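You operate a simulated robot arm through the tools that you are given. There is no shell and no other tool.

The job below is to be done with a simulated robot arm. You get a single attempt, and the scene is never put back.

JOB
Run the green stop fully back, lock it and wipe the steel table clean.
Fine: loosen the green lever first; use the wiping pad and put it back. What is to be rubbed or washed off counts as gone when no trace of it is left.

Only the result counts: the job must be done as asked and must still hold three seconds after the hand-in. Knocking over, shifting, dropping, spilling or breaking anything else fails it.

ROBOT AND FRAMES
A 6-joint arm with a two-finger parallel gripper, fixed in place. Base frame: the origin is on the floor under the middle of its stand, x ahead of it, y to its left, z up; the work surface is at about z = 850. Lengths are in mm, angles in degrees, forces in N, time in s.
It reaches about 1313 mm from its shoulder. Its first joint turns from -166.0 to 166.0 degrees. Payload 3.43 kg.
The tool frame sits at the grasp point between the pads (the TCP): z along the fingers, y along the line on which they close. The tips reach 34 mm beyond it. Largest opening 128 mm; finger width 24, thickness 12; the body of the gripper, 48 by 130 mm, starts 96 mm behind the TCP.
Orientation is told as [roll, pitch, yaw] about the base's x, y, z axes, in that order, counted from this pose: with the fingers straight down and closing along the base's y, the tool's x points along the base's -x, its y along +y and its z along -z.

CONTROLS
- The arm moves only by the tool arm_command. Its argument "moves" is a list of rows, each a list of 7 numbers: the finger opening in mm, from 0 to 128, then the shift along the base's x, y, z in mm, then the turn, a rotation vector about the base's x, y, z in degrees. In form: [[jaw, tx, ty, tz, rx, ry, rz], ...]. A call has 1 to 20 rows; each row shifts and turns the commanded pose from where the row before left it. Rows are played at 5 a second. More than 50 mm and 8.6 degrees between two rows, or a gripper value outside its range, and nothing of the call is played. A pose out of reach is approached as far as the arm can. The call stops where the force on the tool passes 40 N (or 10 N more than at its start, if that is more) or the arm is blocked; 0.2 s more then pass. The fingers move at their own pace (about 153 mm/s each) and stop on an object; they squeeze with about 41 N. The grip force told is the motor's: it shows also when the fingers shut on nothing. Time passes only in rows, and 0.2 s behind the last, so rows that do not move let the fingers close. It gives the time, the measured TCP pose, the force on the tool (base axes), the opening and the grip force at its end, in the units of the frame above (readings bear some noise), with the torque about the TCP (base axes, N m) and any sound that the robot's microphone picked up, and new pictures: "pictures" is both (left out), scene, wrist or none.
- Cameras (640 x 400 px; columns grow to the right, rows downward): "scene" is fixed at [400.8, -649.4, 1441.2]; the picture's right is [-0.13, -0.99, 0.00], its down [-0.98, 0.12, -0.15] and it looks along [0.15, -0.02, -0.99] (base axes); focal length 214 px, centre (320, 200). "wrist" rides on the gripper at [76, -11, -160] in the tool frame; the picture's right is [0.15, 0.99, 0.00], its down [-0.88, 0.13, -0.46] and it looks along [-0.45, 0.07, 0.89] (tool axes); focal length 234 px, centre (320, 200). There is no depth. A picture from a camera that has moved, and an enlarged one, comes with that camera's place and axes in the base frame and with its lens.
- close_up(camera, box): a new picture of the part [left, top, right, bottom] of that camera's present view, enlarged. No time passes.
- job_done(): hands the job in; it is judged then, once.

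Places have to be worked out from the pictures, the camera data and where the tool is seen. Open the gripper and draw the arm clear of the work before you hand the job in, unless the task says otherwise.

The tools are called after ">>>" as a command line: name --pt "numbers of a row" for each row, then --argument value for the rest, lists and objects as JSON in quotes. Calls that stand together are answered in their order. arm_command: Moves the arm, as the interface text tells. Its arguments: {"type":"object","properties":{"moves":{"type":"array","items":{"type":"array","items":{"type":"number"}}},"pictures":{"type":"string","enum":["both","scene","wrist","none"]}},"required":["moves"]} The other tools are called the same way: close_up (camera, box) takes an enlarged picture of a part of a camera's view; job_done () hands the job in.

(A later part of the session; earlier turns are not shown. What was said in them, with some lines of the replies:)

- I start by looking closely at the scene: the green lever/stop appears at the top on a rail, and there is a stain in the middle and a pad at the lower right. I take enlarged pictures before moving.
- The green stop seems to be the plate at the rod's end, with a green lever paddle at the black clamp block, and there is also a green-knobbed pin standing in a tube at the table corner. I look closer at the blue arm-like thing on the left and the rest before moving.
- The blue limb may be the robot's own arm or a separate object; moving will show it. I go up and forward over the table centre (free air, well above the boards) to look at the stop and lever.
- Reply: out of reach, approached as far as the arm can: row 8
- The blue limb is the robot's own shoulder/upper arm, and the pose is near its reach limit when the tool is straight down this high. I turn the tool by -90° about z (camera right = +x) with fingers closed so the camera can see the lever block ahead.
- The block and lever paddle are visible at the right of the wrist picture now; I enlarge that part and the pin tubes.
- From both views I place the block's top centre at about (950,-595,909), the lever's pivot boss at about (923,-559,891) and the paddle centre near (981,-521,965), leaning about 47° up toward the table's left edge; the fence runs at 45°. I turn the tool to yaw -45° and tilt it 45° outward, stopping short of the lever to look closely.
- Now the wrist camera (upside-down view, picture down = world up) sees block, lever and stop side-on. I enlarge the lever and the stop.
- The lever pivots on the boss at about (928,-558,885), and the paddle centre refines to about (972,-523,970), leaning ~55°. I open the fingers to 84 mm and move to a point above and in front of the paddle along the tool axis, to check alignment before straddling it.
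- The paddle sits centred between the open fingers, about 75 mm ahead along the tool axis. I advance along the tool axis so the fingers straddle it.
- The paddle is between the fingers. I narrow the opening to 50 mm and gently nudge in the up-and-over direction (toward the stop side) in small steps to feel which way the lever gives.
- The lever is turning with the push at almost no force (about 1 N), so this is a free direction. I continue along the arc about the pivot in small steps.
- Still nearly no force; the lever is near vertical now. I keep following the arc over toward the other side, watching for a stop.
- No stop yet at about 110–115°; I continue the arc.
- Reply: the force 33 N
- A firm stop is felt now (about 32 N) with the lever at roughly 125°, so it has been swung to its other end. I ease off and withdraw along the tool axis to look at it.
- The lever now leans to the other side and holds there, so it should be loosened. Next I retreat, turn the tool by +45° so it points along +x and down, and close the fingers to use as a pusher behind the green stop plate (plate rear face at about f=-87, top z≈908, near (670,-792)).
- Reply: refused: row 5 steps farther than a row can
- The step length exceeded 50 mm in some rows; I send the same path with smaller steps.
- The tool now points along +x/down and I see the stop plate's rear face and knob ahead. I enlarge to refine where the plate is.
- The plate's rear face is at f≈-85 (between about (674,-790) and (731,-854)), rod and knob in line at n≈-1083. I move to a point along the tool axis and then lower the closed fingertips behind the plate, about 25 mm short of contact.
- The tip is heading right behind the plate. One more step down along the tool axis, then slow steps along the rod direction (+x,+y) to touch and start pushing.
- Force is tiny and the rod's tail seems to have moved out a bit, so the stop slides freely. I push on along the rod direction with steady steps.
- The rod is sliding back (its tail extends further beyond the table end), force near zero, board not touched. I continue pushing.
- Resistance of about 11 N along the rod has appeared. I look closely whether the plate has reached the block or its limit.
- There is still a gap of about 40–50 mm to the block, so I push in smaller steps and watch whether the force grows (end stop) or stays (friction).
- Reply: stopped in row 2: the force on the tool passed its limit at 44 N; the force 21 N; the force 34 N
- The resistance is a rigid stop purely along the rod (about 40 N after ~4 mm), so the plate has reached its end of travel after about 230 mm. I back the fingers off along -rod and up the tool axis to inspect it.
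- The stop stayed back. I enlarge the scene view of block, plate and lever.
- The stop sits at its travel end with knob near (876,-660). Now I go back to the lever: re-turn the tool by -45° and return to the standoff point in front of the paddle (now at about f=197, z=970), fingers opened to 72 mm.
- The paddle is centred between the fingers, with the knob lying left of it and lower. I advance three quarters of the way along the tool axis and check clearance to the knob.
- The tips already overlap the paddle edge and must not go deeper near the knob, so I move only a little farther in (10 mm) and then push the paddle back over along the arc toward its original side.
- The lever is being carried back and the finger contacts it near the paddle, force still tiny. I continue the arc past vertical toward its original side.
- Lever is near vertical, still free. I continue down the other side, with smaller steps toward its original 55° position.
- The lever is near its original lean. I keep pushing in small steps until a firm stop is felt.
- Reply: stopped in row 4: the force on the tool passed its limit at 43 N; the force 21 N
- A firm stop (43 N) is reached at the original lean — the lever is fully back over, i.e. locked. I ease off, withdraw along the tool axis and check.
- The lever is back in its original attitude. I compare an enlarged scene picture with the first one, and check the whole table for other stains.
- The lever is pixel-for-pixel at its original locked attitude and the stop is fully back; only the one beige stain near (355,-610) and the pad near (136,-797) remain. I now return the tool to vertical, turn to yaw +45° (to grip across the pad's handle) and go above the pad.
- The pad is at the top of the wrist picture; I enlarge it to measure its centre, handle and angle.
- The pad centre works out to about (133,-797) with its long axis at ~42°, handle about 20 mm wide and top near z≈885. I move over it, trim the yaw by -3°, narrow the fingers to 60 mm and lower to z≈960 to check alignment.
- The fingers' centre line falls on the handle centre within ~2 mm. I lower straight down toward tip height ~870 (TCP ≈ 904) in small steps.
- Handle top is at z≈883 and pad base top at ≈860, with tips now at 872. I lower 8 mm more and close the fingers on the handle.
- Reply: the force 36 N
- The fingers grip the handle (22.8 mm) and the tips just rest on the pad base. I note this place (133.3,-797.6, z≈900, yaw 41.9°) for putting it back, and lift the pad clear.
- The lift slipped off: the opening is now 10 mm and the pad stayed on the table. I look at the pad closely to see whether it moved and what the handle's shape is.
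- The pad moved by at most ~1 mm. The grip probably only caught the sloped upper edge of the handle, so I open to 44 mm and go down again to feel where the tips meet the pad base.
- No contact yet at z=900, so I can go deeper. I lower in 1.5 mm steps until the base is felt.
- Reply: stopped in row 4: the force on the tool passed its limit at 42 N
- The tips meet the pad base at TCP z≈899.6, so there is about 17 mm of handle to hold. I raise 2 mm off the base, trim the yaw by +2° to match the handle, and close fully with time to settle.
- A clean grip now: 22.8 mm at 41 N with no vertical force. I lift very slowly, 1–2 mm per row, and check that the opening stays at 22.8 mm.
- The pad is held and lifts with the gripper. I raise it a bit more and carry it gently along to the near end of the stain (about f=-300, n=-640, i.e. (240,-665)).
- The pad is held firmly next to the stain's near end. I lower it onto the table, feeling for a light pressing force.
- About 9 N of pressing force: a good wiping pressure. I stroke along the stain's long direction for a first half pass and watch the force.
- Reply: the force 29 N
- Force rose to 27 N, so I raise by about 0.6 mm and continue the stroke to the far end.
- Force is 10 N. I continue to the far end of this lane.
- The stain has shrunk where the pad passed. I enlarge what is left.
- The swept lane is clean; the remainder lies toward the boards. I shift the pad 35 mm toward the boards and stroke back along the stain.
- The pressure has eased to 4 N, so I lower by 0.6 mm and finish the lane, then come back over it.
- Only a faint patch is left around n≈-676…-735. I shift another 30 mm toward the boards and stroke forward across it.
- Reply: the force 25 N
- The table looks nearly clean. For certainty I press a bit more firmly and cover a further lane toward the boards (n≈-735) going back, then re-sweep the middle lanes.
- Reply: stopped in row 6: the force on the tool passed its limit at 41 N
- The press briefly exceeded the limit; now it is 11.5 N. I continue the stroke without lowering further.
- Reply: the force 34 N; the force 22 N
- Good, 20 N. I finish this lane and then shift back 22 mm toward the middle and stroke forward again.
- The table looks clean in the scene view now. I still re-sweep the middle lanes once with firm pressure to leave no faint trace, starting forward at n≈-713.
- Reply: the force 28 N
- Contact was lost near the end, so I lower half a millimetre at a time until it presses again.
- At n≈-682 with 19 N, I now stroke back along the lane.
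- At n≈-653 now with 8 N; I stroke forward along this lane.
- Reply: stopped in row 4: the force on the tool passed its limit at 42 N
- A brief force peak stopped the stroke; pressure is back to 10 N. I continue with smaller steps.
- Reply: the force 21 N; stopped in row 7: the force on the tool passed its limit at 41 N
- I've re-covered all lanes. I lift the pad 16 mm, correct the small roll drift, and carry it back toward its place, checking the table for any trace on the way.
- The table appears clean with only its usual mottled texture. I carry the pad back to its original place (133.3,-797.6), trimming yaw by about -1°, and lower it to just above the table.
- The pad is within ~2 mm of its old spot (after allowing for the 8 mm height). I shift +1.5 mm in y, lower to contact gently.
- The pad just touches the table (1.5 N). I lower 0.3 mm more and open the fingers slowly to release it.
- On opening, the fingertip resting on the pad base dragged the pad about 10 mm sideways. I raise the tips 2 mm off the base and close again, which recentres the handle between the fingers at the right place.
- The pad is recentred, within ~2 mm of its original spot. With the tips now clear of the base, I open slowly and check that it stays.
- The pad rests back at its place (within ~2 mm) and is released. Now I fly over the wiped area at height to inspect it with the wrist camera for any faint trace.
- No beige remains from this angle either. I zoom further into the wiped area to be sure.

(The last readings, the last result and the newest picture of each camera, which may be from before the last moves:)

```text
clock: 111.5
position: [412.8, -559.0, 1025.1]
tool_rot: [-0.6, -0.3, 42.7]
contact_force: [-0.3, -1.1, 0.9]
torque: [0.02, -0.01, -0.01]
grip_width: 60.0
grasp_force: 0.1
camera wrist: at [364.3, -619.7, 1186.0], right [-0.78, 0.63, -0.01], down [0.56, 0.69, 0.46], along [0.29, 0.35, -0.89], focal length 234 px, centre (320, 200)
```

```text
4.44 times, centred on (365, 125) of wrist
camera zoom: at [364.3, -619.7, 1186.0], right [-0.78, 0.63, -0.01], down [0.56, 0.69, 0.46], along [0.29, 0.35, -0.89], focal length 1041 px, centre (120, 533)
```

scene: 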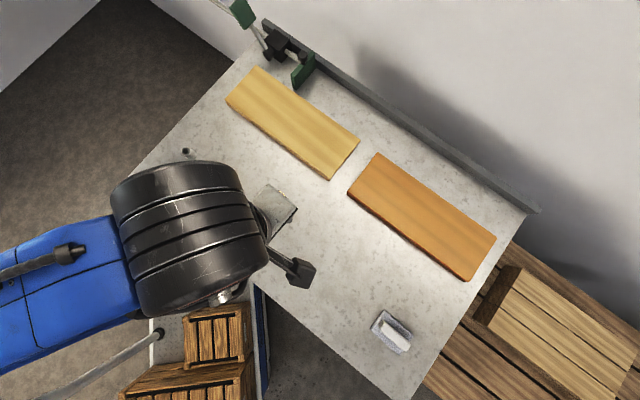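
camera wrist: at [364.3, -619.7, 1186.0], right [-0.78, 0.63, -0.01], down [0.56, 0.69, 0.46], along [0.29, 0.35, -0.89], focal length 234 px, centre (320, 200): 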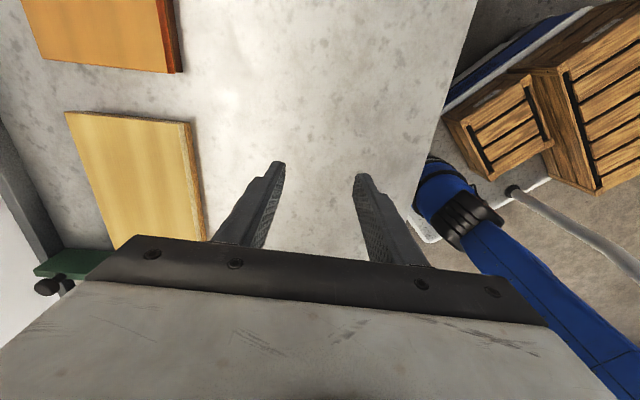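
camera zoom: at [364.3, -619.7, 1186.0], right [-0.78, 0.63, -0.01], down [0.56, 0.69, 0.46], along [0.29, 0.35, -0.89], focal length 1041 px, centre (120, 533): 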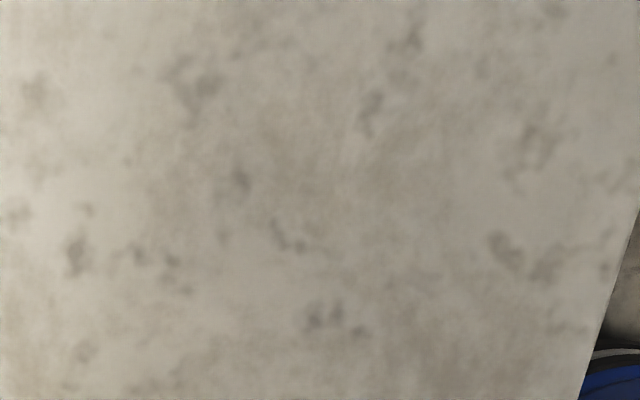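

The wiped area is clean with no trace visible. I open the gripper, raise the arm and draw it back near its starting pose, clear of the table work, then take a last look.

>>> arm_command --pt "100 -10 0 20 0 0 0" --pt "128 -25 0 15 0 0 -5" --pt "128 -25 0 10 0 0 -7" --pt "128 -25 0 10 0 0 -7" --pt "128 -25 0 5 0 0 -7" --pt "128 -25 0 5 0 0 -7" --pt "128 -20 -5 0 0 0 -7" --pt "128 -10 -5 0 0 0 -2.5" --pt "128 0 0 0 0 0 0" --pictures "both"

>>> close_up --camera "scene" --box '[210, 0, 400, 140]'

>>> close_up --camera "scene" --box '[230, 180, 370, 300]'

>>> close_up --camera "scene" --box '[330, 270, 470, 400]'

>>> close_up --camera "scene" --box '[110, 120, 240, 210]'

```text
clock: 113.5
position: [247.7, -569.4, 1092.0]
tool_rot: [-0.6, -0.2, 0.1]
contact_force: [0.4, 0.2, -0.1]
torque: [0.02, -0.01, -0.04]
grip_width: 127.9
grasp_force: 0.0
camera wrist: at [172.7, -579.9, 1252.4], right [-0.15, 0.99, -0.01], down [0.88, 0.14, 0.46], along [0.45, 0.06, -0.89], focal length 234 px, centre (320, 200)
```

scene: 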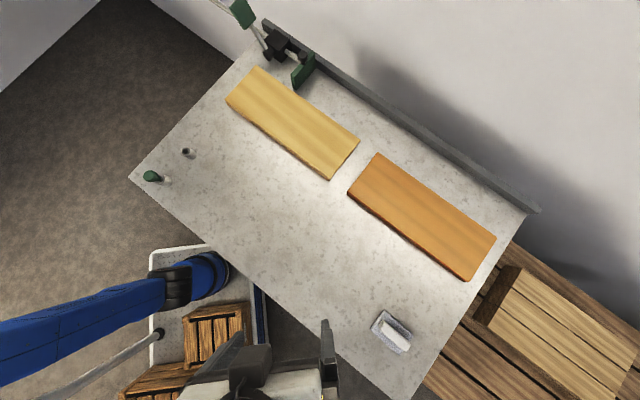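
wrist: 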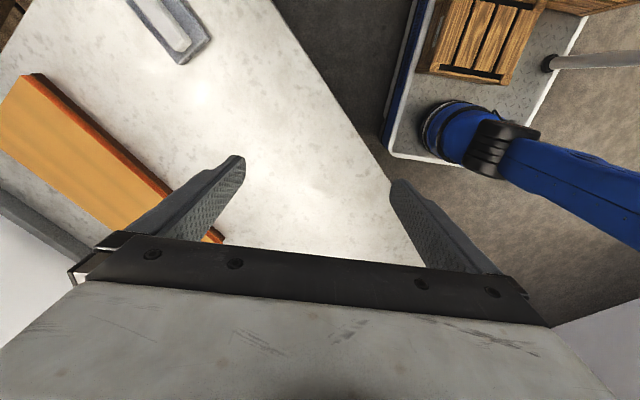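

```text
2.86 times, centred on (305, 70) of scene
camera zoom: at [400.8, -649.4, 1441.2], right [-0.13, -0.99, 0.0], down [-0.98, 0.12, -0.15], along [0.15, -0.02, -0.99], focal length 613 px, centre (363, 571)
```

zoom: 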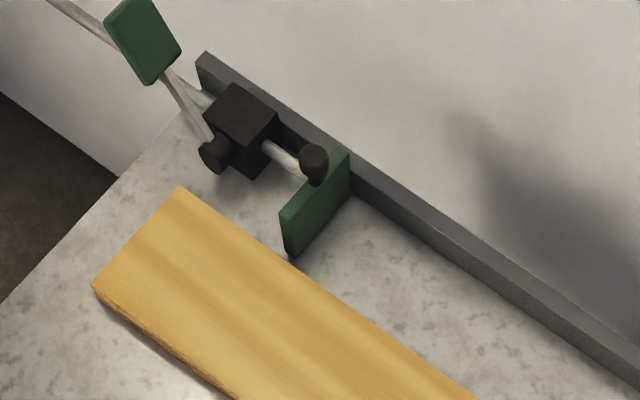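

```text
3.33 times, centred on (300, 240) of scene
camera zoom: at [400.8, -649.4, 1441.2], right [-0.13, -0.99, 0.0], down [-0.98, 0.12, -0.15], along [0.15, -0.02, -0.99], focal length 715 px, centre (387, 67)
```

zoom: 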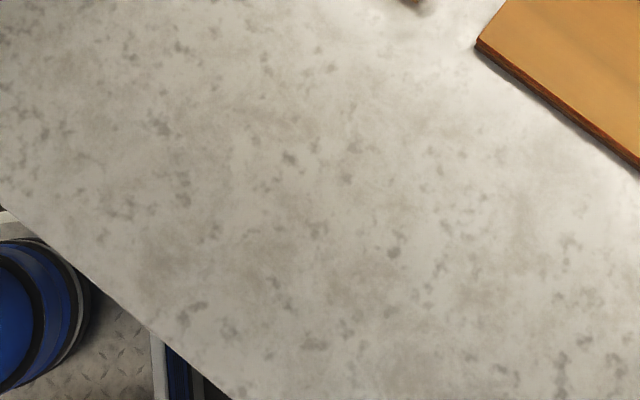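

```text
3.08 times, centred on (400, 335) of scene
camera zoom: at [400.8, -649.4, 1441.2], right [-0.13, -0.99, 0.0], down [-0.98, 0.12, -0.15], along [0.15, -0.02, -0.99], focal length 660 px, centre (74, -215)
```

zoom: 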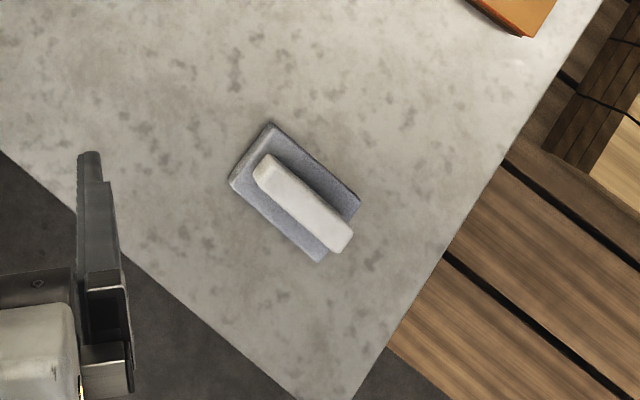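

```text
4.44 times, centred on (175, 165) of scene
camera zoom: at [400.8, -649.4, 1441.2], right [-0.13, -0.99, 0.0], down [-0.98, 0.12, -0.15], along [0.15, -0.02, -0.99], focal length 953 px, centre (964, 356)
```

zoom: 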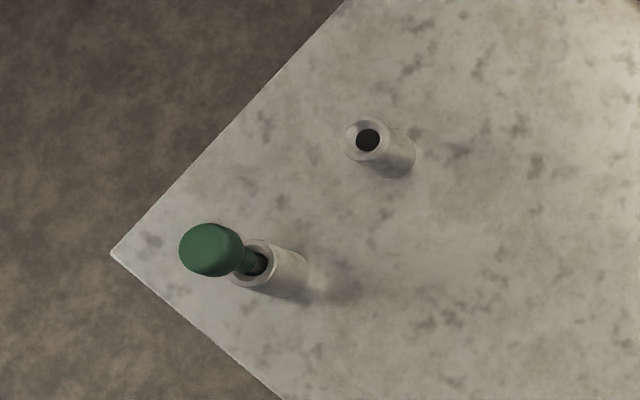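

All checks agree: the stop is fully back with the lever in its locked attitude, no stain is visible, the pad is in its place, and boards, pin and tubes are untouched. The gripper is open and clear, so I hand the job in.

>>> job_done

```text
The job is handed in.
```

I ran the green stop back, locked it, wiped the table clean and handed the job in. I haven't seen a verdict.

- **Lever:** I swung the green lever over to its far end to loosen it. Once the stop was back, I returned it to its original position until it met a firm stop.
- **Green stop:** I pushed it back about 230 mm until it hit a rigid end stop. About 60 mm of rod still shows between the plate and the block. I took the rigid stop as "fully back" because the plate would not move further at about 44 N.
- **Table:** I wiped the beige stain in overlapping lanes and went over the middle ones again. No trace shows from either camera.
- **Wiping pad:** My first grip slipped off when I lifted it. When I set the pad down, opening the fingers dragged it about 10 mm, so I re-centred it. It now sits within about 2 mm of where it started.

In the final pictures the boards, the green pin and the tubes look unmoved. The gripper is open and the arm is clear.
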